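You operate a simulated robot arm through the tools that you are given. There is no shell and no other tool.

The job below is to be done with a simulated robot arm. You get a single attempt, and the scene is never put back.

TASK
Empty the dust cup into the trash bag, then refit cup and filter.
Fine: the vacuum stays off and in its rest.

The check looks at the end state, three seconds after you hand in, the way a careful person would. Anything else that was tipped, shoved, dropped, spilled or broken makes it a failure.

THE ROBOT
A 6-joint arm with a four-finger gripper, fixed in place. Base frame: the origin is at the foot of the arm, x ahead of it, y to its left, z up. Units: mm, degrees, N and s.
Its first joint turns from -166.0 to 166.0 degrees. Payload 3.43 kg.
Tool frame: the origin (TCP) lies between the finger pads and is the grasp point; the fingertips stand 30 mm ahead of it; z points along the fingers, y is the line along which they close. Largest opening 120 mm; the body of the gripper starts 85 mm behind the TCP.
Orientation is that of the tool frame in the base frame, as [roll, pitch, yaw] about the fixed x, y, z axes, in that order (R = Rz(yaw) Ry(pitch) Rx(roll)). With the fingers straight down and closing along the base's y, the tool's x points along the base's -x, its y along +y and its z along -z.

THE INTERFACE
- The arm moves only by the tool send_rows. Its argument "increments" is a list that holds one entry, the list of rows, each a list of 7 numbers: the shift along the tool's x, y, z in mm, then the turn, a rotation vector about the tool's x, y, z in degrees, then the opening in per cent of the stroke, from 0 (shut) to 100 (fully open). In form: [[[x, y, z, rx, ry, rz, jaw], ...]]. A call has 1 to 20 rows; each row is the pose to reach, as a shift and turn from the pose commanded when the call began, along the tool's axes at that moment. Rows are played at 5 a second. More than 50 mm and 8.6 degrees between two rows, or a gripper value outside its range, and nothing of the call is played. Where a pose cannot be reached the arm comes as near as it can. A force on the tool above 40 N (or 10 N above the force at the start of the call, whichever is more), or a blocked arm, ends the call early, and 0.2 s more pass. Each finger halts on what it meets, pressing with about 44 N; the grip force reading is that of the motor and also rises with nothing between the fingers. The clock runs only during rows and for 0.2 s after the last one: add rows that repeat a pose to give the fingers time. The reply holds the time, the measured pose of the TCP, the force on the tool along the base axes, the opening and the grip force, in the units named above and with some noise, with the torque about the TCP (base axes, N m) and any sound that the robot's microphone picked up.
- Cameras (640 x 400 px; columns grow to the right, rows downward): "scene" is fixed at [55.4, 651.4, 1681.7]; the picture's right is [0.71, -0.70, 0.00], its down [-0.70, -0.71, -0.10] and it looks along [0.07, 0.07, -0.99] (base axes); focal length 328 px, centre (320, 200). "wrist" rides on the gripper at [71, -17, -121] in the tool frame; the picture's right is [0.23, 0.97, 0.00], its down [-0.81, 0.19, -0.55] and it looks along [-0.54, 0.13, 0.83] (tool axes); focal length 275 px, centre (320, 200). There is no depth. A picture from a camera that has moved, and an enlarged one, comes with that camera's place and axes in the base frame and with its lens. The place of the scene camera against the robot may be out by one fixed shift of up to 12 mm in any direction.
- grab_frame(camera): a new picture of that camera. The clock stands still meanwhile.
- zoom(camera, box): a new picture of the part [left, top, right, bottom] of that camera's present view, enlarged. The clock stands still meanwhile.
- close_job(): hands the job in; it is judged then, once.

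Places have to be worked out from the pictures, the camera data and where the tool is seen. Open the gripper and draw the arm clear of the work before you hand the job in, unless the task says otherwise.

The tools are called after "Emit:" by a JSON object that holds its "op" and its "data". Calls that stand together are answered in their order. send_rows: Moves the arm, as the interface text tells. Its arguments: {"type":"object","properties":{"increments":{"type":"array","items":{"type":"array","items":{"type":"array","items":{"type":"number"}}}}},"required":["increments"]} The other tools are called the same way: grab_frame (camera) takes a picture; zoom (camera, box) takes an enlarged picture of a part of a camera's view; close_job () hands the job in.

At the start:

```text
clock: 0.0
ee_pos: [11.5, 591.7, 1243.4]
ee_rot: [179.9, 0.0, -180.0]
contact_force: [-0.5, -0.3, -1.0]
wrist_torque: [0.02, 0.03, -0.02]
width: 120.2
finger_force: 0.1
```

scene: 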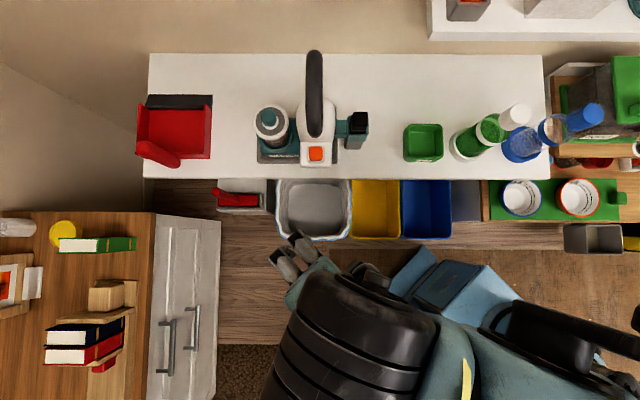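
wrist: 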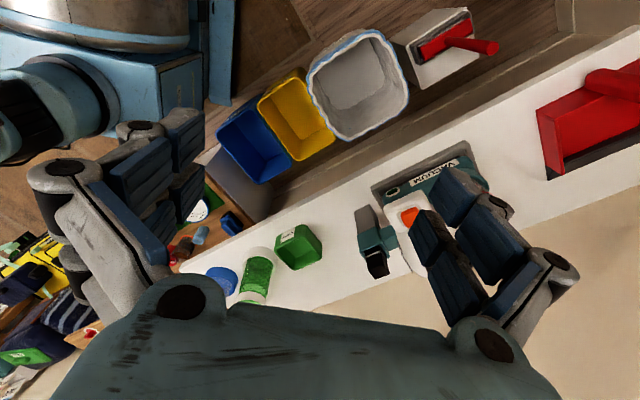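

The scene shows a handheld vacuum in a rest on a white bench, with bins (one holding a bag) below it. I'll enlarge the views around the vacuum and the bins first.

Emit:
{"op": "zoom", "data": {"camera": "scene", "box": [220, 40, 400, 180]}}

Emit:
{"op": "zoom", "data": {"camera": "scene", "box": [200, 160, 480, 280]}}

Emit:
{"op": "zoom", "data": {"camera": "wrist", "box": [280, 20, 580, 300]}}

Emit:
{"op": "zoom", "data": {"camera": "scene", "box": [130, 50, 560, 180]}}

```text
2.86 times, centred on (310, 110) of scene
camera zoom: at [55.4, 651.4, 1681.7], right [0.71, -0.7, 0.0], down [-0.7, -0.71, -0.1], along [0.07, 0.07, -0.99], focal length 937 px, centre (349, 457)
```

zoom: 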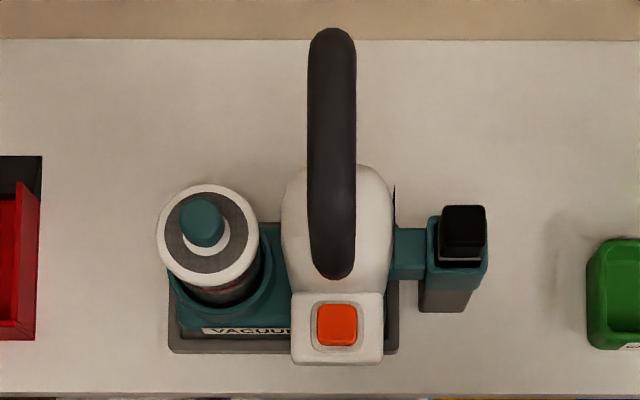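

```text
2.29 times, centred on (340, 220) of scene
camera zoom: at [55.4, 651.4, 1681.7], right [0.71, -0.7, 0.0], down [-0.7, -0.71, -0.1], along [0.07, 0.07, -0.99], focal length 750 px, centre (274, 154)
```

zoom: 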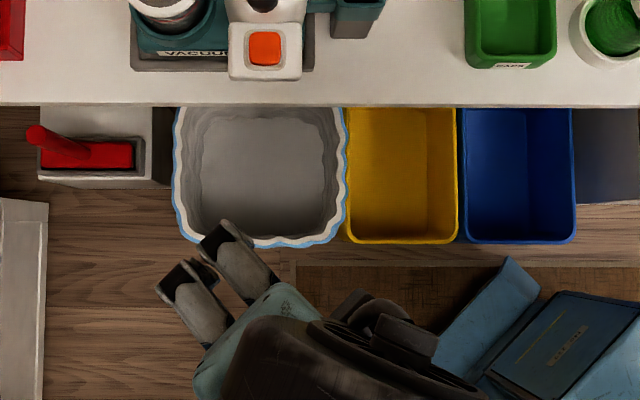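

```text
1.43 times, centred on (430, 160) of wrist
camera zoom: at [-59.1, 573.6, 1364.4], right [-0.23, 0.97, 0.0], down [0.81, 0.19, 0.55], along [0.54, 0.13, -0.83], focal length 393 px, centre (163, 257)
```

zoom: 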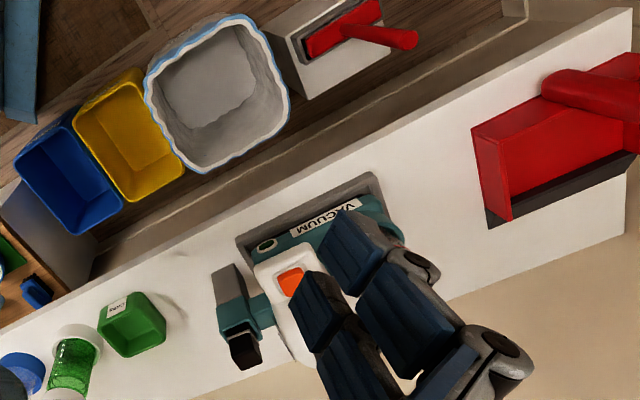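

```text
1.49 times, centred on (345, 115) of scene
camera zoom: at [55.4, 651.4, 1681.7], right [0.71, -0.7, 0.0], down [-0.7, -0.71, -0.1], along [0.07, 0.07, -0.99], focal length 488 px, centre (283, 326)
```

zoom: 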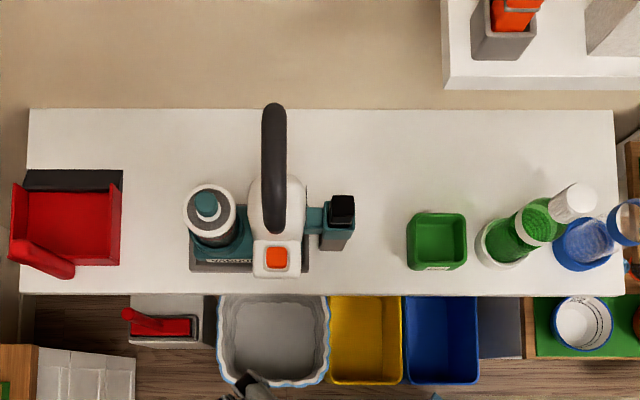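

The cup seems to be the cylinder at about x=149, y=897, with a teal knob on its top, and the orange button is at about (164, 772, 1017). The bench top is near z=870 and the bag's rim near z=400. I'll turn the wrist 45° so that the camera faces the bench, and move in for a closer look from a safe height.

Emit:
{"op": "send_rows", "data": {"increments": [[[-2, 28, 7, 0, 0, -7.5, 100], [-4, 56, 14, 0, 0, -15, 100], [-6, 85, 21, 0, 0, -22.5, 100], [-8, 113, 28, 0, 0, -30, 100], [-10, 142, 36, 0, 0, -37.5, 100], [-12, 170, 43, 0, 0, -45, 100], [-12, 170, 43, 0, 0, -45, 100]]]}}

Emit:
{"op": "grab_frame", "data": {"camera": "wrist"}}

Emit:
{"op": "grab_frame", "data": {"camera": "scene"}}

```text
clock: 1.6
ee_pos: [9.4, 760.5, 1199.7]
ee_rot: [-179.6, 0.5, -134.9]
contact_force: [0.1, -0.1, -0.6]
wrist_torque: [-0.01, 0.0, -0.05]
width: 119.8
finger_force: 0.0
```

```text
taken
camera wrist: at [-29.9, 697.3, 1320.5], right [-0.85, 0.52, -0.01], down [0.43, 0.71, 0.56], along [0.3, 0.47, -0.83], focal length 275 px, centre (320, 200)
```

wrist: 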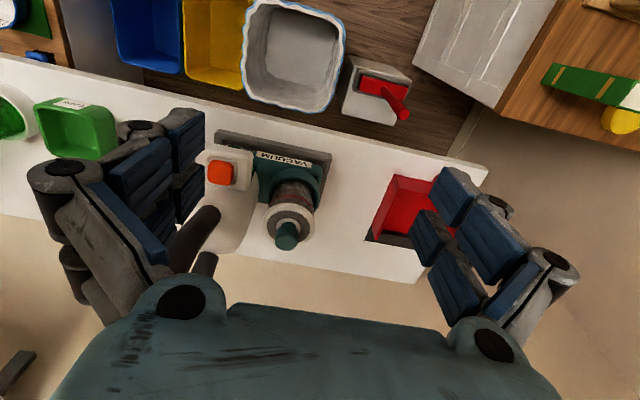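

```text
taken
```

scene: 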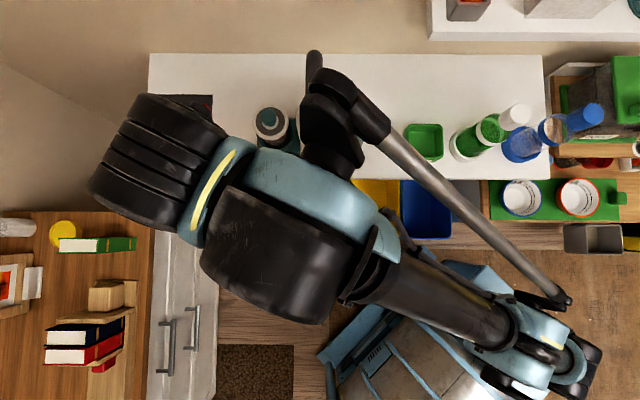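

The camera now faces the bench; the reading is about 14 mm short in x of what I commanded, so I'll check whether the arm settles. I'll also enlarge the cup.

Emit:
{"op": "zoom", "data": {"camera": "wrist", "box": [180, 120, 360, 270]}}

Emit:
{"op": "send_rows", "data": {"increments": [[[0, 0, 0, 0, 0, 0, 100], [0, 0, 0, 0, 0, 0, 100]]]}}

```text
2.67 times, centred on (270, 195) of wrist
camera zoom: at [-29.9, 697.3, 1320.5], right [-0.85, 0.52, -0.01], down [0.43, 0.71, 0.56], along [0.3, 0.47, -0.83], focal length 734 px, centre (453, 213)
```

zoom: 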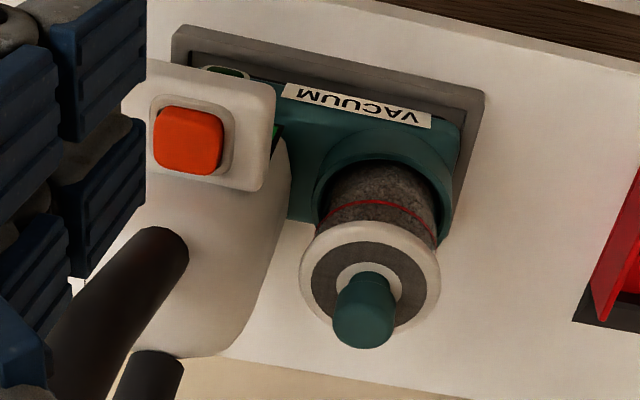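

```text
clock: 2.2
ee_pos: [11.1, 761.3, 1198.8]
ee_rot: [-179.7, 0.6, -134.9]
contact_force: [-0.8, -0.4, 0.5]
wrist_torque: [0.0, 0.02, 0.02]
width: 119.9
finger_force: 0.1
```

The cup stands upright in a teal seat, axis at about (144, 889), with the filter's ring near z=1013 and a teal knob about 30 mm across up to z≈1043. I'll back off, go lower and tilt the tool so that the camera sees the cup and vacuum from the front.

Emit:
{"op": "send_rows", "data": {"increments": [[[16, -10, 25, 0, -7.5, 0, 100], [32, -20, 50, 0, -15, 0, 100], [48, -30, 75, 0, -22.5, 0, 100], [65, -40, 100, 0, -30, 0, 100], [65, -40, 100, 0, -30, 0, 100], [65, -40, 100, 0, -30, 0, 100]]]}}

Emit:
{"op": "grab_frame", "data": {"camera": "wrist"}}

Emit:
{"op": "zoom", "data": {"camera": "wrist", "box": [180, 120, 480, 300]}}

```text
clock: 3.6
ee_pos: [-6.9, 687.5, 1101.2]
ee_rot: [-179.5, 30.6, -134.7]
contact_force: [-0.6, 0.2, 0.1]
wrist_torque: [-0.01, -0.03, 0.03]
width: 120.0
finger_force: 0.1
```

```text
taken
camera wrist: at [-82.0, 589.5, 1170.0], right [-0.83, 0.55, -0.12], down [0.15, 0.43, 0.89], along [0.54, 0.71, -0.44], focal length 275 px, centre (320, 200)
```

wrist: 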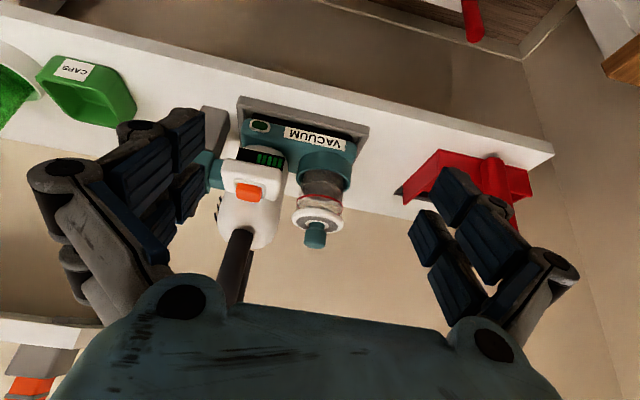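

```text
2.13 times, centred on (330, 210) of wrist
camera zoom: at [-82.0, 589.5, 1170.0], right [-0.83, 0.55, -0.12], down [0.15, 0.43, 0.89], along [0.54, 0.71, -0.44], focal length 587 px, centre (299, 179)
```

zoom: 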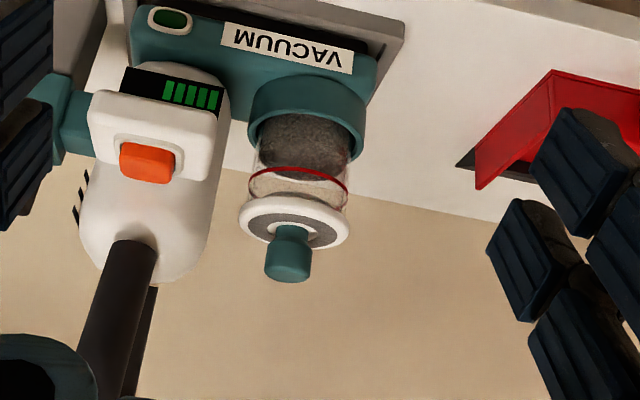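

The cup is clear and roughly 66 mm across, with dust up to just under a red line. The filter (white ring, teal knob) sits on top, and the seat lip is near z=950. The black handle rises out of view, so I'll raise the camera to see how high it goes before planning moves near it.

Emit:
{"op": "send_rows", "data": {"increments": [[[-18, -16, -31, 0, 0, 0, 100], [-36, -32, -62, 0, 0, 0, 100], [-54, -48, -94, 0, 0, 0, 100], [-72, -64, -125, 0, 0, 0, 100], [-90, -80, -156, 0, 0, 0, 100], [-90, -80, -156, 0, 0, 0, 100]]]}}

Emit:
{"op": "grab_frame", "data": {"camera": "wrist"}}

Emit:
{"op": "zoom", "data": {"camera": "wrist", "box": [180, 80, 480, 300]}}

```text
clock: 5.0
ee_pos: [49.0, 632.2, 1286.4]
ee_rot: [-179.5, 30.6, -134.8]
contact_force: [-0.1, 0.3, -0.5]
wrist_torque: [0.0, 0.0, 0.0]
width: 120.1
finger_force: 0.1
```

```text
taken
camera wrist: at [-26.2, 533.3, 1354.0], right [-0.83, 0.55, -0.12], down [0.15, 0.43, 0.89], along [0.54, 0.71, -0.44], focal length 275 px, centre (320, 200)
```

wrist: 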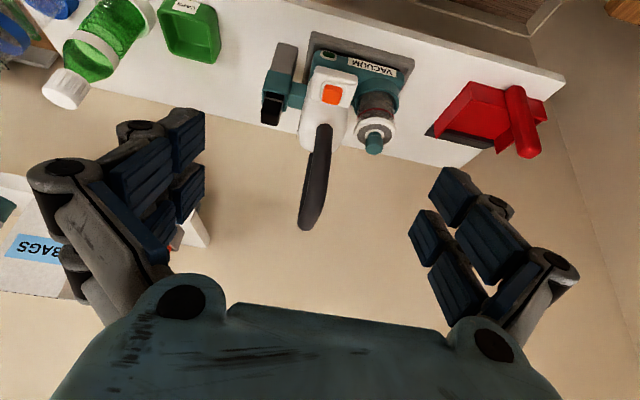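

```text
1.82 times, centred on (330, 190) of wrist
camera zoom: at [-26.2, 533.3, 1354.0], right [-0.83, 0.55, -0.12], down [0.15, 0.43, 0.89], along [0.54, 0.71, -0.44], focal length 500 px, centre (302, 218)
```

zoom: 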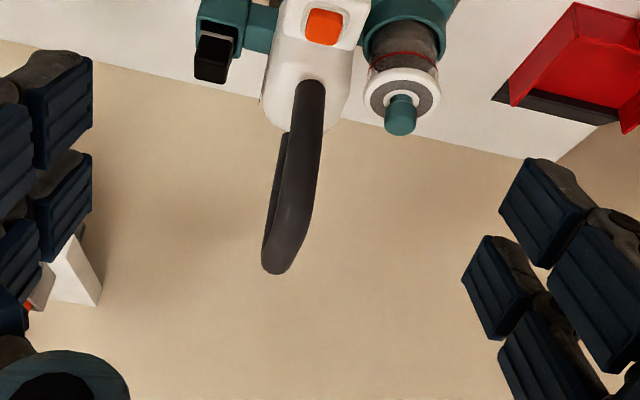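

The handle leans back and reaches about z=1190 at r≈784. That leaves room over the cup if I close the fingers along the bench's depth, with the camera on the left. I'll zoom in on the teal deck and cup for latch details.

Emit:
{"op": "zoom", "data": {"camera": "wrist", "box": [290, 30, 420, 165]}}

Emit:
{"op": "zoom", "data": {"camera": "scene", "box": [245, 90, 380, 180]}}

```text
2.96 times, centred on (355, 98) of wrist
camera zoom: at [-26.2, 533.3, 1354.0], right [-0.83, 0.55, -0.12], down [0.15, 0.43, 0.89], along [0.54, 0.71, -0.44], focal length 816 px, centre (216, 504)
```

zoom: 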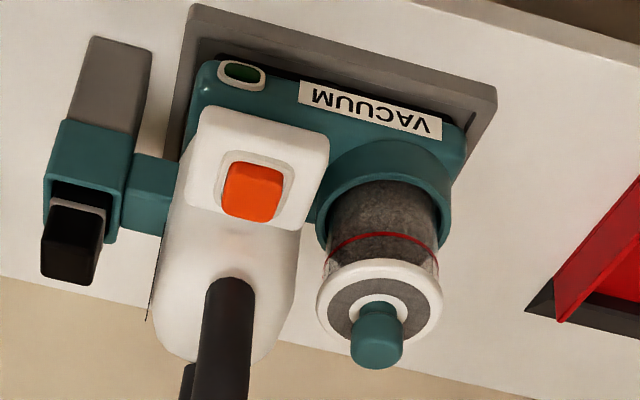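

```text
4.44 times, centred on (312, 135) of scene
camera zoom: at [55.4, 651.4, 1681.7], right [0.71, -0.7, 0.0], down [-0.7, -0.71, -0.1], along [0.07, 0.07, -0.99], focal length 1458 px, centre (353, 489)
```

zoom: 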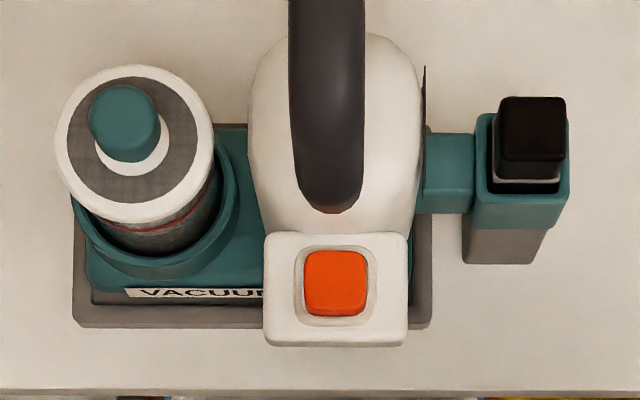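

The orange power button and the dark oval stay untouched. I'll untilt the tool and shift left in line with the cup, keeping high and at a safe distance.

Emit:
{"op": "send_rows", "data": {"increments": [[[0, 28, 0, 0, 7.5, 0, 100], [0, 56, 0, 0, 15, 0, 100], [0, 85, 0, 0, 22.5, 0, 100], [0, 113, 0, 0, 30, 0, 100], [0, 113, 0, 0, 30, 0, 100]]]}}

Emit:
{"op": "send_rows", "data": {"increments": [[[-20, 0, 5, 0, 0, 7.5, 100], [-40, 0, 10, 0, 0, 15, 100], [-60, 0, 15, 0, 0, 22.5, 100], [-80, 0, 20, 0, 0, 30, 100], [-100, 0, 25, 0, 0, 37.5, 100], [-120, 0, 30, 0, 0, 45, 100], [-140, 0, 35, 0, 0, 52.5, 100], [-160, 0, 40, 0, 0, 60, 100], [-180, 0, 45, 0, 0, 67.5, 100], [-200, 0, 50, 0, 0, 75, 100], [-220, 0, 55, 0, 0, 82.5, 100], [-240, 0, 60, 0, 0, 90, 100], [-240, 0, 60, 0, 0, 90, 100], [-240, 0, 60, 0, 0, 90, 100]]]}}

Emit:
{"op": "grab_frame", "data": {"camera": "wrist"}}

Emit:
{"op": "grab_frame", "data": {"camera": "scene"}}

```text
clock: 6.2
ee_pos: [-25.4, 688.5, 1257.8]
ee_rot: [-179.5, 0.5, -135.0]
contact_force: [-0.5, 0.3, 0.0]
wrist_torque: [-0.04, -0.04, 0.0]
width: 119.9
finger_force: 0.1
out of reach, approached as far as the arm can: row 4, 5
```

```text
clock: 9.2
ee_pos: [150.8, 821.9, 1165.4]
ee_rot: [179.4, 0.4, 134.9]
contact_force: [0.1, -0.4, 0.7]
wrist_torque: [0.02, 0.0, 0.0]
width: 119.8
finger_force: 0.0
out of reach, approached as far as the arm can: row 2, 4, 5, 6, 7, 8, 9, 10, 11, 12, 13, 14
```

```text
taken
camera wrist: at [87.5, 861.1, 1287.0], right [0.53, 0.85, 0.01], down [0.7, -0.44, 0.56], along [0.48, -0.29, -0.83], focal length 275 px, centre (320, 200)
```

wrist: 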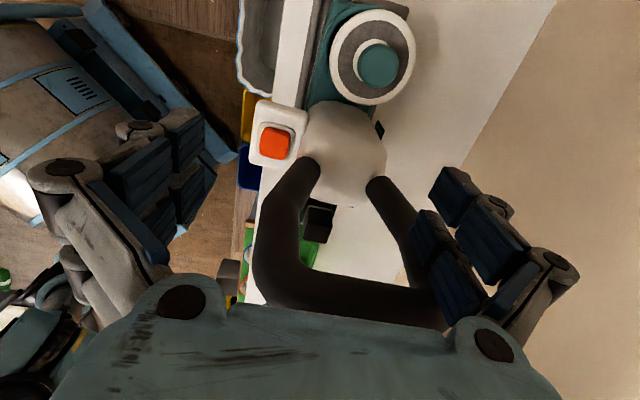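

```text
taken
```

scene: 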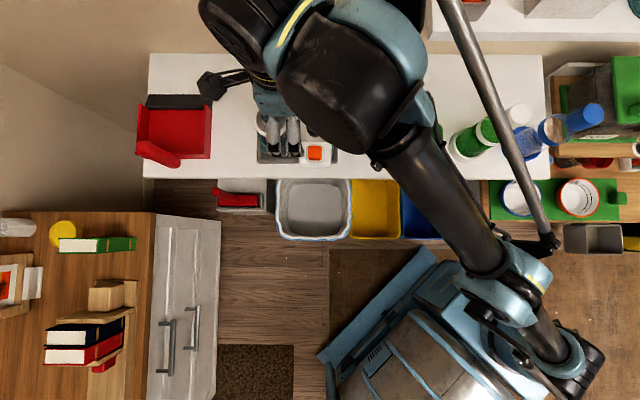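

Those heights are out of reach at this radius: the arm stopped beside the handle at t≈-475, r≈688. The loop handle is just to its right. I'll retreat toward the base and slightly down, then check where the commanded pose really is.

Emit:
{"op": "send_rows", "data": {"increments": [[[5, -38, 10, 0, 0, 0, 100], [10, -76, 20, 0, 0, 0, 100], [15, -114, 40, 0, 0, 0, 100], [20, -150, 60, 0, 0, 0, 100], [20, -150, 60, 0, 0, 0, 100], [20, -150, 60, 0, 0, 0, 100]]]}}

Emit:
{"op": "grab_frame", "data": {"camera": "wrist"}}

```text
clock: 10.6
ee_pos: [26.0, 752.1, 1113.6]
ee_rot: [179.5, 0.5, 135.0]
contact_force: [0.7, -0.4, -0.3]
wrist_torque: [-0.02, -0.01, -0.01]
width: 120.0
finger_force: 0.1
out of reach, approached as far as the arm can: row 4, 5, 6
```

```text
taken
camera wrist: at [-36.9, 790.1, 1233.0], right [0.53, 0.85, 0.01], down [0.7, -0.44, 0.56], along [0.48, -0.29, -0.83], focal length 275 px, centre (320, 200)
```

wrist: 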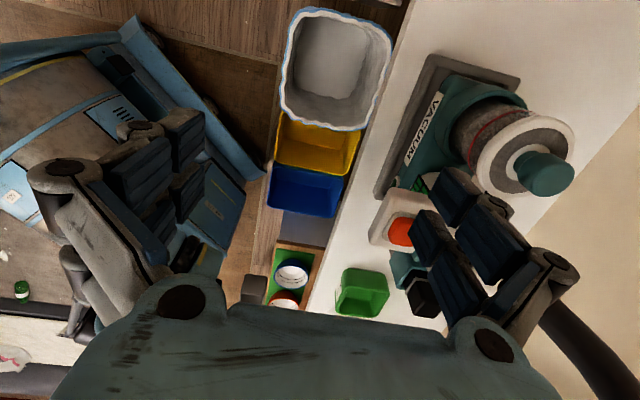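

The pose doesn't match either reading of the command cleanly, so I'll hold still for a moment and read again.

Emit:
{"op": "send_rows", "data": {"increments": [[[0, 0, 0, 0, 0, 0, 100], [0, 0, 0, 0, 0, 0, 100], [0, 0, 0, 0, 0, 0, 100]]]}}

```text
clock: 11.4
ee_pos: [26.4, 752.1, 1113.6]
ee_rot: [179.5, 0.5, 135.1]
contact_force: [-0.2, 0.4, -0.9]
wrist_torque: [-0.02, 0.03, 0.0]
width: 120.1
finger_force: 0.0
```

It's stable there and reported as reached, so the commanded pose resets to where the arm stopped. I'll test small pure translations to learn how well it follows.

Emit:
{"op": "send_rows", "data": {"increments": [[[0, 15, 0, 0, 0, 0, 100], [0, 30, 0, 0, 0, 0, 100], [0, 30, 0, 0, 0, 0, 100]]]}}

Emit:
{"op": "send_rows", "data": {"increments": [[[0, 0, -15, 0, 0, 0, 100], [0, 0, -30, 0, 0, 0, 100], [0, 0, -30, 0, 0, 0, 100]]]}}

```text
clock: 12.2
ee_pos: [47.1, 772.3, 1111.8]
ee_rot: [179.4, 0.4, 135.1]
contact_force: [0.1, -0.4, 0.7]
wrist_torque: [-0.02, 0.02, -0.01]
width: 119.7
finger_force: 0.0
```

```text
clock: 13.0
ee_pos: [47.5, 773.0, 1144.0]
ee_rot: [179.5, 0.4, 135.0]
contact_force: [0.1, 1.0, -0.3]
wrist_torque: [-0.02, 0.03, -0.03]
width: 120.1
finger_force: 0.1
```

Pure translations follow well when I move more slowly. Combining the wrist views, the filter ring's centre is at about (140, 884, 1020). I'll move over it at z≈1110 in slow steps.

Emit:
{"op": "send_rows", "data": {"increments": [[[2, 18, 4, 0, 0, 0, 100], [4, 36, 8, 0, 0, 0, 100], [6, 54, 12, 0, 0, 0, 100], [8, 72, 16, 0, 0, 0, 100], [10, 90, 20, 0, 0, 0, 100], [12, 108, 24, 0, 0, 0, 100], [13, 126, 29, 0, 0, 0, 100], [13, 144, 34, 0, 0, 0, 100], [13, 144, 34, 0, 0, 0, 100]]]}}

Emit:
{"op": "grab_frame", "data": {"camera": "wrist"}}

```text
clock: 15.0
ee_pos: [142.3, 865.7, 1102.1]
ee_rot: [179.5, 0.3, 135.1]
contact_force: [-1.2, -0.9, 0.9]
wrist_torque: [0.09, -0.11, 0.0]
width: 120.0
finger_force: 0.0
out of reach, approached as far as the arm can: row 7, 8, 9
```

```text
taken
camera wrist: at [77.0, 903.6, 1222.8], right [0.52, 0.85, 0.01], down [0.7, -0.44, 0.56], along [0.48, -0.29, -0.83], focal length 275 px, centre (320, 200)
```

wrist: 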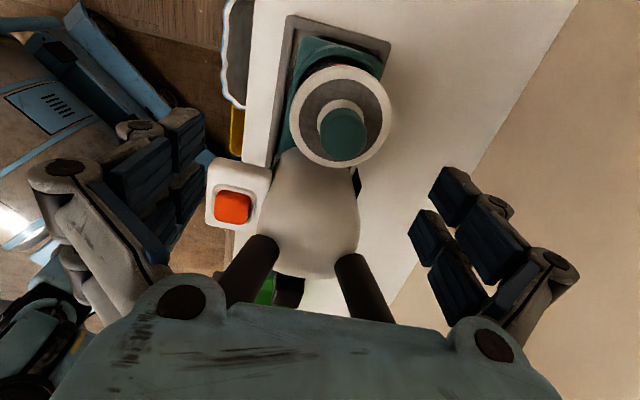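

Over the cup a vertical tool runs out of reach above z≈1072. It would also be too tight by the vacuum body, so I'll use a horizontal tool along base +x, closing along y. Triangulation puts the cup axis at about (140, 884) and the knob at z≈1021–1050. I'll retreat, then turn the wrist about its axis.

Emit:
{"op": "send_rows", "data": {"increments": [[[0, -20, -5, 0, 0, 0, 100], [0, -40, -10, 0, 0, 0, 100], [0, -60, -14, 0, 0, 0, 100], [0, -80, -19, 0, 0, 0, 100], [0, -100, -24, 0, 0, 0, 100], [-1, -120, -29, 0, 0, 0, 100], [-1, -140, -34, 0, 0, 0, 100], [-2, -160, -38, 0, 0, 0, 100], [-3, -180, -43, 0, 0, 0, 100], [-3, -204, -48, 0, 0, 0, 100], [-3, -204, -48, 0, 0, 0, 100]]]}}

Emit:
{"op": "send_rows", "data": {"increments": [[[0, 0, 0, 0, 0, 7.5, 100], [0, 0, 0, 0, 0, 15, 100], [0, 0, 0, 0, 0, 22.5, 100], [0, 0, 0, 0, 0, 30, 100], [0, 0, 0, 0, 0, 37.5, 100], [0, 0, 0, 0, 0, 45, 100], [0, 0, 0, 0, 0, 52.5, 100], [0, 0, 0, 0, 0, 60, 100], [0, 0, 0, 0, 0, 67.5, 100], [0, 0, 0, 0, 0, 75, 100], [0, 0, 0, 0, 0, 82.5, 100], [0, 0, 0, 0, 0, 90, 100], [0, 0, 0, 0, 0, 97.5, 100], [0, 0, 0, 0, 0, 105, 100], [0, 0, 0, 0, 0, 112.5, 100], [0, 0, 0, 0, 0, 120, 100], [0, 0, 0, 0, 0, 127.5, 100], [0, 0, 0, 0, 0, 135, 100], [0, 0, 0, 0, 0, 135, 100]]]}}

Emit:
{"op": "grab_frame", "data": {"camera": "scene"}}

```text
clock: 17.4
ee_pos: [-2.6, 729.4, 1149.5]
ee_rot: [179.5, 0.5, 134.9]
contact_force: [-0.3, -0.3, 0.7]
wrist_torque: [0.02, -0.02, 0.02]
width: 119.9
finger_force: 0.1
out of reach, approached as far as the arm can: row 10, 11
```

```text
clock: 21.4
ee_pos: [-2.7, 730.5, 1149.5]
ee_rot: [179.4, 0.2, 116.6]
contact_force: [-0.8, -0.3, 0.5]
wrist_torque: [0.01, -0.03, 0.02]
width: 120.2
finger_force: 0.1
out of reach, approached as far as the arm can: row 3, 4, 5, 6, 7, 8, 9, 10, 11, 12, 13, 14, 15, 16, 17, 18, 19
```

```text
taken
```

scene: 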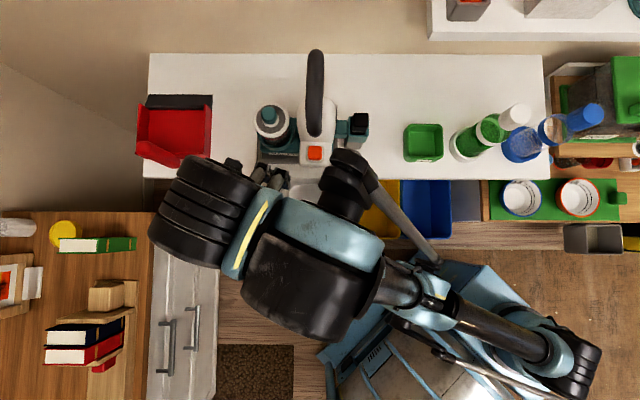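

The wrist joint hits its stop turning this way (yaw 116.6), so I'll turn it the other way round. That brings the camera above the tool once it's horizontal.

Emit:
{"op": "send_rows", "data": {"increments": [[[0, 0, 0, 0, 0, -7.5, 100], [0, 0, 0, 0, 0, -15, 100], [0, 0, 0, 0, 0, -22.5, 100], [0, 0, 0, 0, 0, -30, 100], [0, 0, 0, 0, 0, -37.5, 100], [0, 0, 0, 0, 0, -45, 100], [0, 0, 0, 0, 0, -52.5, 100], [0, 0, 0, 0, 0, -60, 100], [0, 0, 0, 0, 0, -67.5, 100], [0, 0, 0, 0, 0, -75, 100], [0, 0, 0, 0, 0, -82.5, 100], [0, 0, 0, 0, 0, -90, 100], [0, 0, 0, 0, 0, -97.5, 100], [0, 0, 0, 0, 0, -105, 100], [0, 0, 0, 0, 0, -112.5, 100], [0, 0, 0, 0, 0, -120, 100], [0, 0, 0, 0, 0, -127.5, 100], [0, 0, 0, 0, 0, -135, 100], [0, 0, 0, 0, 0, -135, 100]]]}}

Emit:
{"op": "send_rows", "data": {"increments": [[[0, 0, 0, 0, 0, -7.5, 100], [0, 0, 0, 0, 0, -15, 100], [0, 0, 0, 0, 0, -22.5, 100], [0, 0, 0, 0, 0, -30, 100], [0, 0, 0, 0, 0, -37.5, 100], [0, 0, 0, 0, 0, -45, 100], [0, 0, 0, 0, 0, -52.5, 100], [0, 0, 0, 0, 0, -60, 100], [0, 0, 0, 0, 0, -67.5, 100], [0, 0, 0, 0, 0, -75, 100], [0, 0, 0, 0, 0, -82.5, 100], [0, 0, 0, 0, 0, -90, 100], [0, 0, 0, 0, 0, -97.5, 100], [0, 0, 0, 0, 0, -105, 100], [0, 0, 0, 0, 0, -112.5, 100], [0, 0, 0, 0, 0, -120, 100], [0, 0, 0, 0, 0, -127.5, 100], [0, 0, 0, 0, 0, -133.4, 100], [0, 0, 0, 0, 0, -133.4, 100]]]}}

Emit:
{"op": "grab_frame", "data": {"camera": "scene"}}

Emit:
{"op": "grab_frame", "data": {"camera": "wrist"}}

```text
clock: 25.4
ee_pos: [-4.0, 729.4, 1149.7]
ee_rot: [-179.4, 0.4, -108.3]
contact_force: [0.0, 0.6, 0.5]
wrist_torque: [-0.01, -0.02, 0.01]
width: 119.9
finger_force: 0.1
```

```text
clock: 29.4
ee_pos: [-1.8, 728.9, 1150.1]
ee_rot: [179.8, -0.5, 25.0]
contact_force: [-0.2, -0.2, -0.3]
wrist_torque: [-0.03, 0.0, -0.02]
width: 120.2
finger_force: 0.2
```

```text
taken
```

scene: 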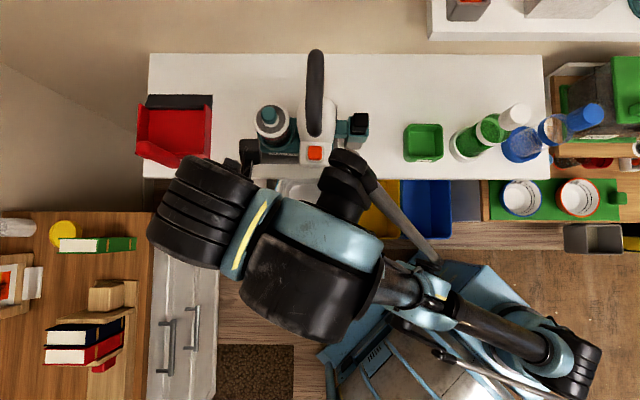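

```text
taken
camera wrist: at [53.5, 775.3, 1271.7], right [0.62, -0.78, 0.01], down [-0.66, -0.52, 0.54], along [-0.42, -0.34, -0.84], focal length 275 px, centre (320, 200)
```

wrist: 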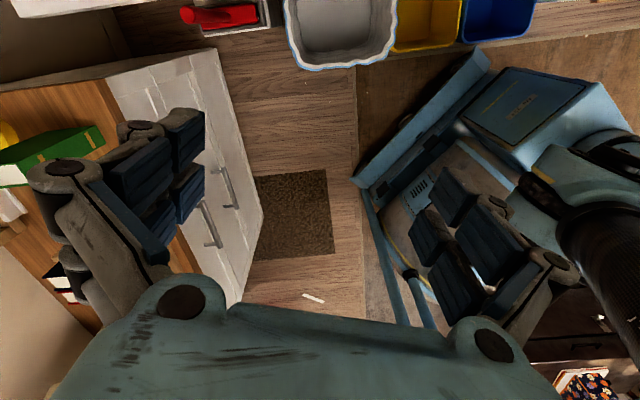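

Yaw is now 25°. I'll tilt the tool up toward the cup by 80°, so that it points along azimuth 25° and slightly down.

Emit:
{"op": "send_rows", "data": {"increments": [[[0, 0, 0, 0, 6.7, 0, 100], [0, 0, 0, 0, 13.4, 0, 100], [0, 0, 0, 0, 20, 0, 100], [0, 0, 0, 0, 26.7, 0, 100], [0, 0, 0, 0, 33.4, 0, 100], [0, 0, 0, 0, 40, 0, 100], [0, 0, 0, 0, 46.7, 0, 100], [0, 0, 0, 0, 53.4, 0, 100], [0, 0, 0, 0, 60, 0, 100], [0, 0, 0, 0, 66.7, 0, 100], [0, 0, 0, 0, 73.4, 0, 100], [0, 0, 0, 0, 80, 0, 100], [0, 0, 0, 0, 80, 0, 100]]]}}

Emit:
{"op": "grab_frame", "data": {"camera": "wrist"}}

Emit:
{"op": "grab_frame", "data": {"camera": "scene"}}

```text
clock: 32.2
ee_pos: [-11.0, 747.5, 1224.8]
ee_rot: [178.8, -80.6, 26.1]
contact_force: [-0.6, -0.1, 0.5]
wrist_torque: [0.01, -0.01, 0.02]
width: 119.8
finger_force: 0.1
out of reach, approached as far as the arm can: row 2, 3, 4, 5, 6, 7, 8, 9, 10, 11, 12, 13
```

```text
taken
camera wrist: at [-115.8, 718.3, 1315.6], right [0.44, -0.87, 0.23], down [-0.53, -0.46, -0.71], along [0.72, 0.19, -0.67], focal length 275 px, centre (320, 200)
```

wrist: 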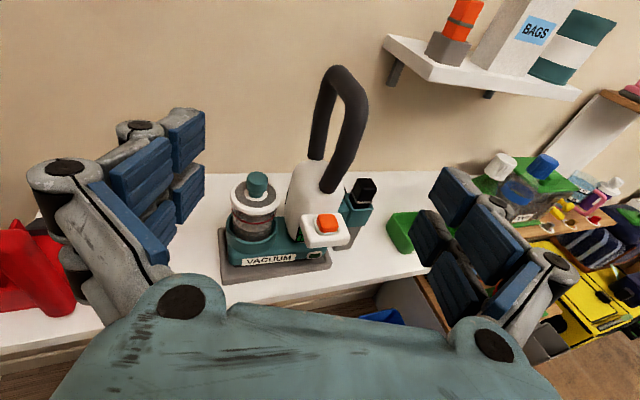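

```text
taken
```

scene: 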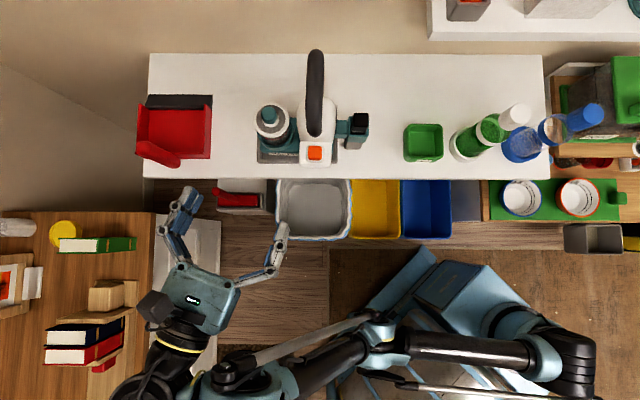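

Now I have a right-side-up view with the camera above, though the arm stopped about 75 mm higher than asked. I'll zoom in on the cup here, then step down toward a pre-grasp point at about (40, 837, 1060).

Emit:
{"op": "zoom", "data": {"camera": "wrist", "box": [200, 150, 360, 290]}}

Emit:
{"op": "send_rows", "data": {"increments": [[[-15, -6, 11, 0, 0, 0, 100], [-30, -12, 22, 0, 0, 0, 100], [-45, -18, 33, 0, 0, 0, 100], [-60, -24, 44, 0, 0, 0, 100], [-74, -30, 55, 0, 0, 0, 100], [-89, -36, 66, 0, 0, 0, 100], [-104, -42, 77, 0, 0, 0, 100], [-119, -48, 88, 0, 0, 0, 100], [-134, -54, 99, 0, 0, 0, 100], [-149, -60, 110, 0, 0, 0, 100], [-149, -60, 110, 0, 0, 0, 100]]]}}

Emit:
{"op": "grab_frame", "data": {"camera": "wrist"}}

```text
2.86 times, centred on (280, 220) of wrist
camera zoom: at [-115.8, 718.3, 1315.6], right [0.44, -0.87, 0.23], down [-0.53, -0.46, -0.71], along [0.72, 0.19, -0.67], focal length 786 px, centre (434, 143)
```

zoom: 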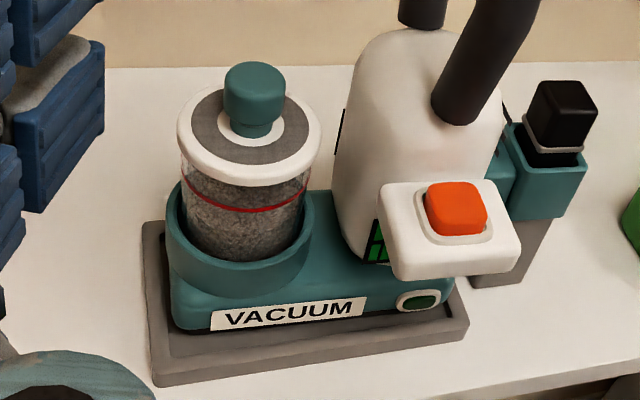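

```text
clock: 34.6
ee_pos: [1.9, 899.6, 1130.3]
ee_rot: [178.8, -80.5, 26.0]
contact_force: [-0.1, -0.1, 0.0]
wrist_torque: [0.01, 0.02, -0.01]
width: 119.8
finger_force: 0.1
out of reach, approached as far as the arm can: row 1, 2, 3, 4, 5, 6, 7, 8, 9, 10, 11
```

```text
taken
camera wrist: at [-102.2, 870.2, 1221.2], right [0.44, -0.87, 0.23], down [-0.53, -0.46, -0.71], along [0.72, 0.19, -0.67], focal length 275 px, centre (320, 200)
```

wrist: 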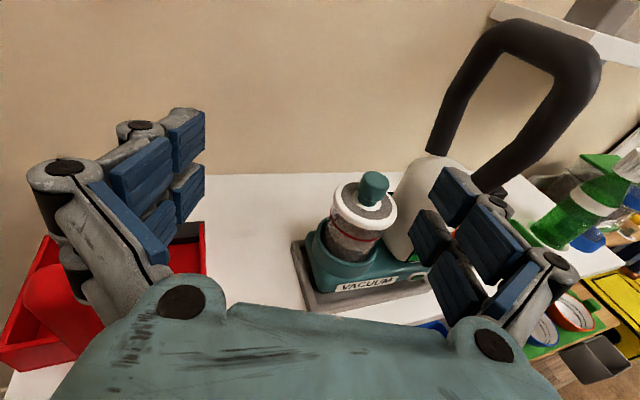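

The arm slid to (2, 900, 1130), so this pointing direction is limited by a joint and not by plain reach. I'll look at the arm's present configuration before choosing another approach.

Emit:
{"op": "grab_frame", "data": {"camera": "scene"}}

Emit:
{"op": "zoom", "data": {"camera": "scene", "box": [100, 180, 640, 400]}}

```text
taken
```

scene: 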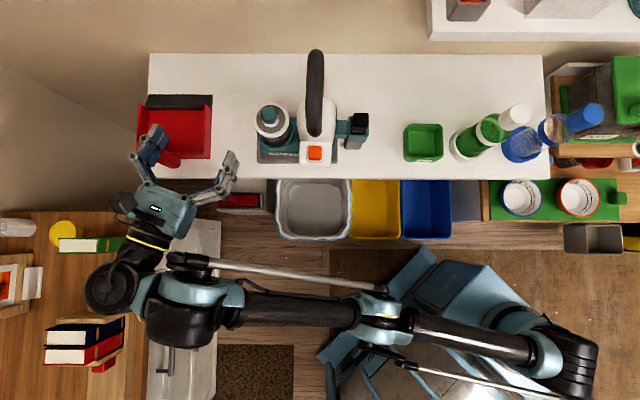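

```text
1.19 times, centred on (370, 290) of scene
camera zoom: at [55.4, 651.4, 1681.7], right [0.71, -0.7, 0.0], down [-0.7, -0.71, -0.1], along [0.07, 0.07, -0.99], focal length 389 px, centre (261, 93)
```

zoom: 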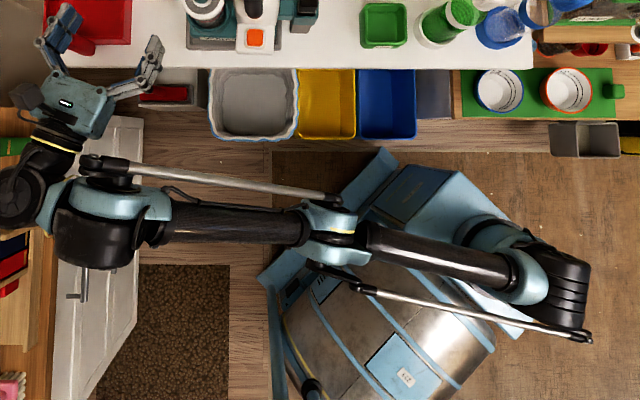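

The arm is UR-like, with its plane offset about 260 mm to the right of the base axis, so azimuth ~26° lies near its wrist singularity. I'll turn the tool toward azimuth ~45° here in free space and see whether it then follows.

Emit:
{"op": "send_rows", "data": {"increments": [[[0, 0, 0, 4.93, 0, -0.82, 100], [0, 0, 0, 9.87, 0, -1.63, 100], [0, 0, 0, 14.8, 0, -2.45, 100], [0, 0, 0, 19.7, 0, -3.27, 100], [0, 0, 0, 19.7, 0, -3.27, 100]]]}}

Emit:
{"op": "send_rows", "data": {"increments": [[[-10, 0, -10, 0, 0, 0, 100], [-20, 0, -20, 0, 0, 0, 100], [-30, 0, -30, 0, 0, 0, 100], [-40, 0, -40, 0, 0, 0, 100], [-40, 0, -40, 0, 0, 0, 100]]]}}

```text
clock: 35.8
ee_pos: [-16.9, 932.6, 1173.3]
ee_rot: [178.8, -80.4, 46.0]
contact_force: [0.0, 0.3, -0.1]
wrist_torque: [-0.01, -0.03, -0.02]
width: 119.8
finger_force: 0.0
out of reach, approached as far as the arm can: row 1, 2, 3, 4, 5
```

```text
clock: 37.0
ee_pos: [-56.9, 921.5, 1163.8]
ee_rot: [178.8, -80.4, 45.9]
contact_force: [0.5, -0.6, 0.5]
wrist_torque: [-0.03, 0.0, -0.03]
width: 120.0
finger_force: 0.0
out of reach, approached as far as the arm can: row 1, 2, 3, 4, 5
```

After hitting full extension earlier the elbow seems to have flipped over (the scene shows it low and straight), and that causes this inner limit. I'll untilt to vertical in free space first, then flip the elbow back by stretching up and coming straight down.

Emit:
{"op": "send_rows", "data": {"increments": [[[0, 13, -6.5, 0, -6.7, 0, 100], [0, 26, -13, 0, -13.4, 0, 100], [1, 38, -20, 0, -20, 0, 100], [1, 51, -26, 0, -26.7, 0, 100], [1, 64, -33, 0, -33.4, 0, 100], [1, 77, -39, 0, -40, 0, 100], [2, 89, -46, 0, -46.7, 0, 100], [2, 102, -52, 0, -53.4, 0, 100], [2, 115, -59, 0, -60, 0, 100], [2, 128, -65, 0, -66.7, 0, 100], [3, 140, -72, 0, -73.4, 0, 100], [3, 153, -78, 0, -80, 0, 100], [3, 153, -78, 0, -80, 0, 100], [3, 153, -78, 0, -80, 0, 100]]]}}

Emit:
{"op": "grab_frame", "data": {"camera": "scene"}}

```text
clock: 40.0
ee_pos: [-5.6, 755.7, 1181.1]
ee_rot: [179.8, -0.4, 44.9]
contact_force: [0.2, -0.7, 0.5]
wrist_torque: [0.03, -0.04, 0.01]
width: 120.0
finger_force: 0.1
```

```text
taken
```

scene: 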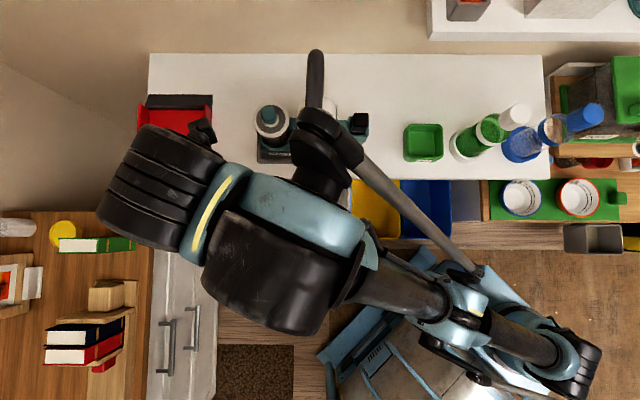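

The wrist follows again. Now I'll stretch up past the reach limit to straighten the arm, then come straight down so the elbow bends upward.

Emit:
{"op": "send_rows", "data": {"increments": [[[0, 0, -20, 0, 0, 0, 100], [0, 0, -40, 0, 0, 0, 100], [0, 0, -60, 0, 0, 0, 100], [0, 0, -80, 0, 0, 0, 100], [0, 0, -100, 0, 0, 0, 100], [0, 0, -120, 0, 0, 0, 100], [0, 0, -140, 0, 0, 0, 100], [0, 0, -140, 0, 0, 0, 100]]]}}

Emit:
{"op": "send_rows", "data": {"increments": [[[0, 0, 20, 0, 0, 0, 100], [0, 0, 40, 0, 0, 0, 100], [0, 0, 60, 0, 0, 0, 100], [0, 0, 80, 0, 0, 0, 100], [0, 0, 100, 0, 0, 0, 100], [0, 0, 120, 0, 0, 0, 100], [0, 0, 120, 0, 0, 0, 100]]]}}

Emit:
{"op": "grab_frame", "data": {"camera": "scene"}}

```text
clock: 41.8
ee_pos: [9.4, 711.9, 1249.6]
ee_rot: [179.8, -0.6, 44.8]
contact_force: [0.2, -0.7, 0.6]
wrist_torque: [0.05, -0.01, -0.03]
width: 120.2
finger_force: 0.0
out of reach, approached as far as the arm can: row 2, 3, 4, 5, 6, 7, 8
```

```text
clock: 43.4
ee_pos: [2.5, 734.5, 1141.1]
ee_rot: [179.7, -0.5, 44.9]
contact_force: [0.3, 0.1, -0.2]
wrist_torque: [-0.01, 0.0, 0.03]
width: 120.1
finger_force: 0.1
out of reach, approached as far as the arm can: row 5, 6, 7
```

```text
taken
```

scene: 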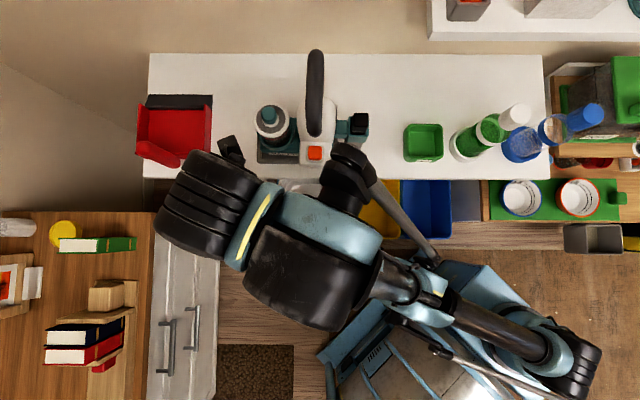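

It bent the same way again. I'll swing left into free space (over the floor, clear of bench and cabinet), extend fully outward there, and then drop straight down, where the motion is nearly tangential.

Emit:
{"op": "send_rows", "data": {"increments": [[[-16, -12, -2, 0, 0, 0, 100], [-32, -24, -4, 0, 0, 0, 100], [-48, -36, -6, 0, 0, 0, 100], [-64, -49, -8, 0, 0, 0, 100], [-80, -61, -10, 0, 0, 0, 100], [-95, -73, -12, 0, 0, 0, 100], [-111, -85, -14, 0, 0, 0, 100], [-127, -97, -16, 0, 0, 0, 100], [-143, -109, -17, 0, 0, 0, 100], [-159, -122, -18, 0, 0, 0, 100], [-175, -134, -19, 0, 0, 0, 100], [-190, -146, -19, 0, 0, 0, 100], [-206, -158, -19, 0, 0, 0, 100], [-206, -158, -19, 0, 0, 0, 100]]]}}

Emit:
{"op": "send_rows", "data": {"increments": [[[8, -17, 3, 0, 0, 0, 100], [16, -34, 6, 0, 0, 0, 100], [24, -51, 10, 0, 0, 0, 100], [32, -68, 14, 0, 0, 0, 100], [40, -85, 20, 0, 0, 0, 100], [48, -102, 25, 0, 0, 0, 100], [56, -119, 32, 0, 0, 0, 100], [64, -136, 40, 0, 0, 0, 100], [72, -153, 48, 0, 0, 0, 100], [80, -170, 55, 0, 0, 0, 100], [88, -187, 62, 0, 0, 0, 100], [96, -204, 70, 0, 0, 0, 100], [96, -204, 70, 0, 0, 0, 100]]]}}

Emit:
{"op": "send_rows", "data": {"increments": [[[0, 0, 25, 0, 0, 0, 100], [0, 0, 50, 0, 0, 0, 100], [0, 0, 75, 0, 0, 0, 100], [0, 0, 100, 0, 0, 0, 100], [0, 0, 125, 0, 0, 0, 100], [0, 0, 150, 0, 0, 0, 100], [0, 0, 175, 0, 0, 0, 100], [0, 0, 175, 0, 0, 0, 100]]]}}

Emit:
{"op": "grab_frame", "data": {"camera": "scene"}}

```text
clock: 46.4
ee_pos: [-240.1, 686.6, 1145.2]
ee_rot: [180.0, -0.5, 44.9]
contact_force: [0.4, -0.6, 0.0]
wrist_torque: [0.02, -0.03, 0.01]
width: 120.1
finger_force: 0.1
out of reach, approached as far as the arm can: row 11, 12, 13, 14
```

```text
clock: 49.2
ee_pos: [-248.2, 771.3, 1030.7]
ee_rot: [179.9, -0.4, 44.9]
contact_force: [0.2, 0.1, -1.2]
wrist_torque: [-0.01, 0.02, -0.05]
width: 120.1
finger_force: 0.0
out of reach, approached as far as the arm can: row 1, 2, 3, 4, 5, 6, 7, 8, 9, 10, 11, 12, 13
```

```text
clock: 51.0
ee_pos: [-269.8, 804.2, 885.0]
ee_rot: [179.7, -0.6, 44.9]
contact_force: [-0.2, 0.3, -0.5]
wrist_torque: [0.02, 0.03, -0.03]
width: 120.2
finger_force: 0.0
out of reach, approached as far as the arm can: row 5, 6, 7, 8
```

```text
taken
```

scene: 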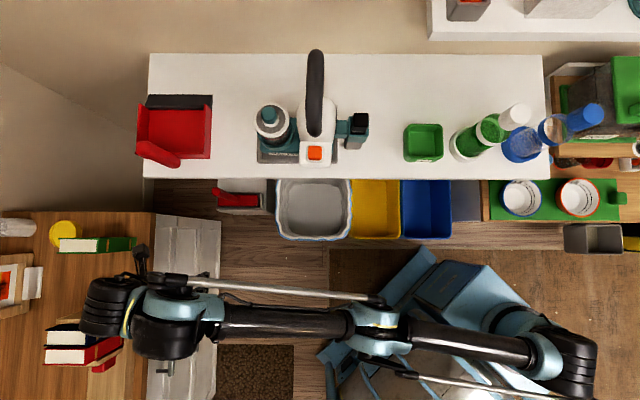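

The elbow is still low; a fit of the limits suggests it can only bend a little that way. I'm in free space left of the bench, so I'll extend straight out at azimuth ~100° past full reach and then drop down, so the elbow bends the other way.

Emit:
{"op": "send_rows", "data": {"increments": [[[17, -2, -3, 0, 0, 0, 100], [34, -4, -6, 0, 0, 0, 100], [50, -6, -9, 0, 0, 0, 100], [67, -7, -12, 0, 0, 0, 100], [84, -9, -15, 0, 0, 0, 100], [100, -11, -18, 0, 0, 0, 100], [117, -13, -21, 0, 0, 0, 100], [134, -15, -24, 0, 0, 0, 100], [150, -17, -27, 0, 0, 0, 100], [167, -18, -30, 0, 0, 0, 100], [180, -28, -32, 0, 0, 0, 100], [193, -38, -32, 0, 0, 0, 100], [200, -45, -32, 0, 0, 0, 100]]]}}

Emit:
{"op": "send_rows", "data": {"increments": [[[6, -6, 25, 0, 0, 0, 100], [8, -8, 50, 0, 0, 0, 100], [8, -8, 75, 0, 0, 0, 100], [8, -8, 100, 0, 0, 0, 100], [8, -8, 125, 0, 0, 0, 100], [0, 0, 140, 0, 0, 0, 100], [0, 0, 140, 0, 0, 0, 100]]]}}

Emit:
{"op": "grab_frame", "data": {"camera": "scene"}}

```text
clock: 53.8
ee_pos: [-136.6, 902.4, 896.9]
ee_rot: [179.9, -0.7, 45.0]
contact_force: [0.4, 0.5, -0.3]
wrist_torque: [0.03, -0.01, -0.01]
width: 119.9
finger_force: 0.0
out of reach, approached as far as the arm can: row 5, 6, 7, 8, 9, 10, 11, 12, 13
```

```text
clock: 55.4
ee_pos: [-139.3, 904.2, 761.4]
ee_rot: [179.8, -0.4, 44.8]
contact_force: [-1.7, -3.0, 0.3]
wrist_torque: [0.37, -0.18, -0.08]
width: 119.9
finger_force: 0.1
```

```text
taken
```

scene: 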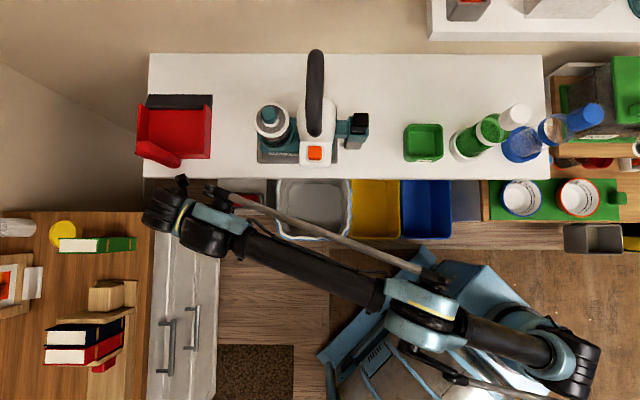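

It followed without a reach warning, so the elbow has probably flipped. But a small force toward -r suggests the gripper's camera is touching the bench's front edge, so I'm backing straight away from it.

Emit:
{"op": "send_rows", "data": {"increments": [[[-15, 0, 0, 0, 0, 0, 100], [-30, 0, 0, 0, 0, 0, 100], [-50, 0, 0, 0, 0, 0, 100], [-70, 0, 0, 0, 0, 0, 100], [-90, 0, 0, 0, 0, 0, 100], [-110, 0, 0, 0, 0, 0, 100], [-110, 0, 0, 0, 0, 0, 100]]]}}

Emit:
{"op": "zoom", "data": {"camera": "scene", "box": [130, 40, 400, 210]}}

```text
clock: 57.0
ee_pos: [-214.2, 828.1, 758.9]
ee_rot: [179.8, -0.4, 44.8]
contact_force: [-0.5, -0.3, -0.5]
wrist_torque: [0.0, -0.02, -0.02]
width: 120.0
finger_force: 0.0
```

```text
2.35 times, centred on (265, 125) of scene
camera zoom: at [55.4, 651.4, 1681.7], right [0.71, -0.7, 0.0], down [-0.7, -0.71, -0.1], along [0.07, 0.07, -0.99], focal length 772 px, centre (449, 376)
```

zoom: 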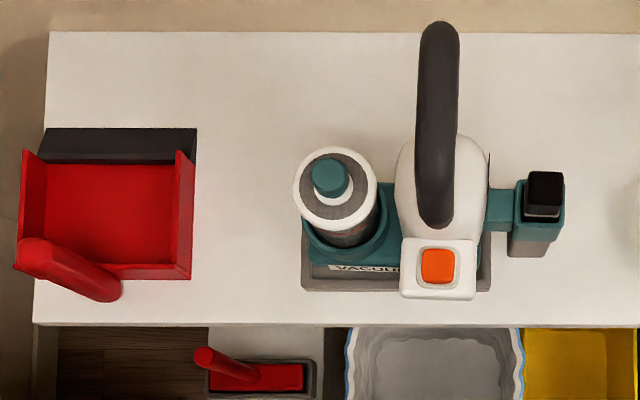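

Nothing was disturbed and the force is back to zero. The arm now follows inside the previously blocked zone, so the elbow is up again. I'll move to a roomy spot at about (0, 680, 1050) and turn the wrist to yaw -135, which sits mid-range for the wrist joint.

Emit:
{"op": "send_rows", "data": {"increments": [[[2, 12, -15, 0, 0, 0, 100], [5, 25, -30, 0, 0, 0, 100], [7, 38, -44, 0, 0, 0, 100], [9, 51, -58, 0, 0, 0, 100], [12, 64, -73, 0, 0, 0, 100], [14, 77, -87, 0, 0, 0, 100], [16, 90, -102, 0, 0, 0, 100], [19, 102, -116, 0, 0, 0, 100], [21, 115, -131, 0, 0, 0, 100], [23, 128, -145, 0, 0, 0, 100], [26, 141, -160, 0, 0, 0, 100], [28, 154, -175, 0, 0, 0, 100], [30, 166, -189, 0, 0, 0, 100], [33, 179, -204, 0, 0, 0, 100], [35, 192, -218, 0, 0, 0, 100], [37, 205, -233, 0, 0, 0, 100], [40, 218, -248, 0, 0, 0, 100], [42, 230, -262, 0, 0, 0, 100], [45, 243, -277, 0, 0, 0, 100], [47, 256, -291, 0, 0, 0, 100]]]}}

Emit:
{"op": "send_rows", "data": {"increments": [[[0, 0, 0, 0, 0, 8, 100], [0, 0, 0, 0, 0, 16, 100], [0, 0, 0, 0, 0, 24, 100], [0, 0, 0, 0, 0, 32, 100], [0, 0, 0, 0, 0, 40, 100], [0, 0, 0, 0, 0, 48, 100], [0, 0, 0, 0, 0, 56, 100], [0, 0, 0, 0, 0, 64, 100], [0, 0, 0, 0, 0, 72, 100], [0, 0, 0, 0, 0, 80, 100], [0, 0, 0, 0, 0, 88, 100], [0, 0, 0, 0, 0, 90, 100]]]}}

Emit:
{"op": "send_rows", "data": {"increments": [[[0, 0, 0, 0, 0, 8, 100], [0, 0, 0, 0, 0, 16, 100], [0, 0, 0, 0, 0, 24, 100], [0, 0, 0, 0, 0, 32, 100], [0, 0, 0, 0, 0, 40, 100], [0, 0, 0, 0, 0, 48, 100], [0, 0, 0, 0, 0, 56, 100], [0, 0, 0, 0, 0, 64, 100], [0, 0, 0, 0, 0, 72, 100], [0, 0, 0, 0, 0, 80, 100], [0, 0, 0, 0, 0, 88, 100], [0, 0, 0, 0, 0, 90, 100], [0, 0, 0, 0, 0, 90, 100]]]}}

Emit:
{"op": "grab_frame", "data": {"camera": "scene"}}

```text
clock: 61.2
ee_pos: [-4.8, 679.7, 1050.1]
ee_rot: [179.8, -0.4, 44.9]
contact_force: [-0.4, 0.8, -1.1]
wrist_torque: [-0.04, -0.02, -0.01]
width: 119.8
finger_force: 0.1
```

```text
clock: 63.8
ee_pos: [-4.7, 677.2, 1051.2]
ee_rot: [-179.5, -0.2, -45.2]
contact_force: [0.6, 0.1, 1.2]
wrist_torque: [-0.01, 0.0, -0.04]
width: 119.7
finger_force: 0.1
```

```text
clock: 66.6
ee_pos: [-6.0, 678.7, 1052.5]
ee_rot: [-179.8, 0.5, -135.3]
contact_force: [0.2, -1.5, 0.2]
wrist_torque: [-0.03, -0.01, 0.0]
width: 120.1
finger_force: 0.0
```

```text
taken
```

scene: 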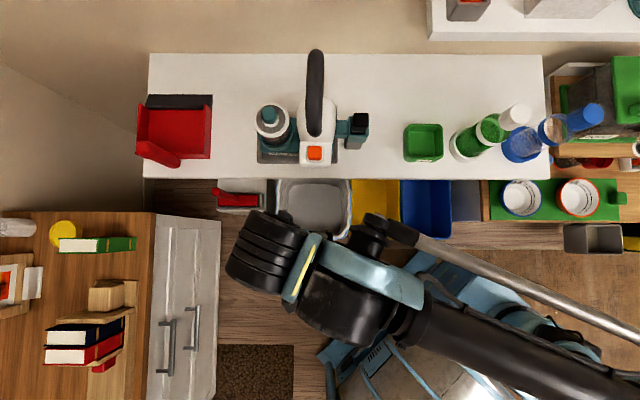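

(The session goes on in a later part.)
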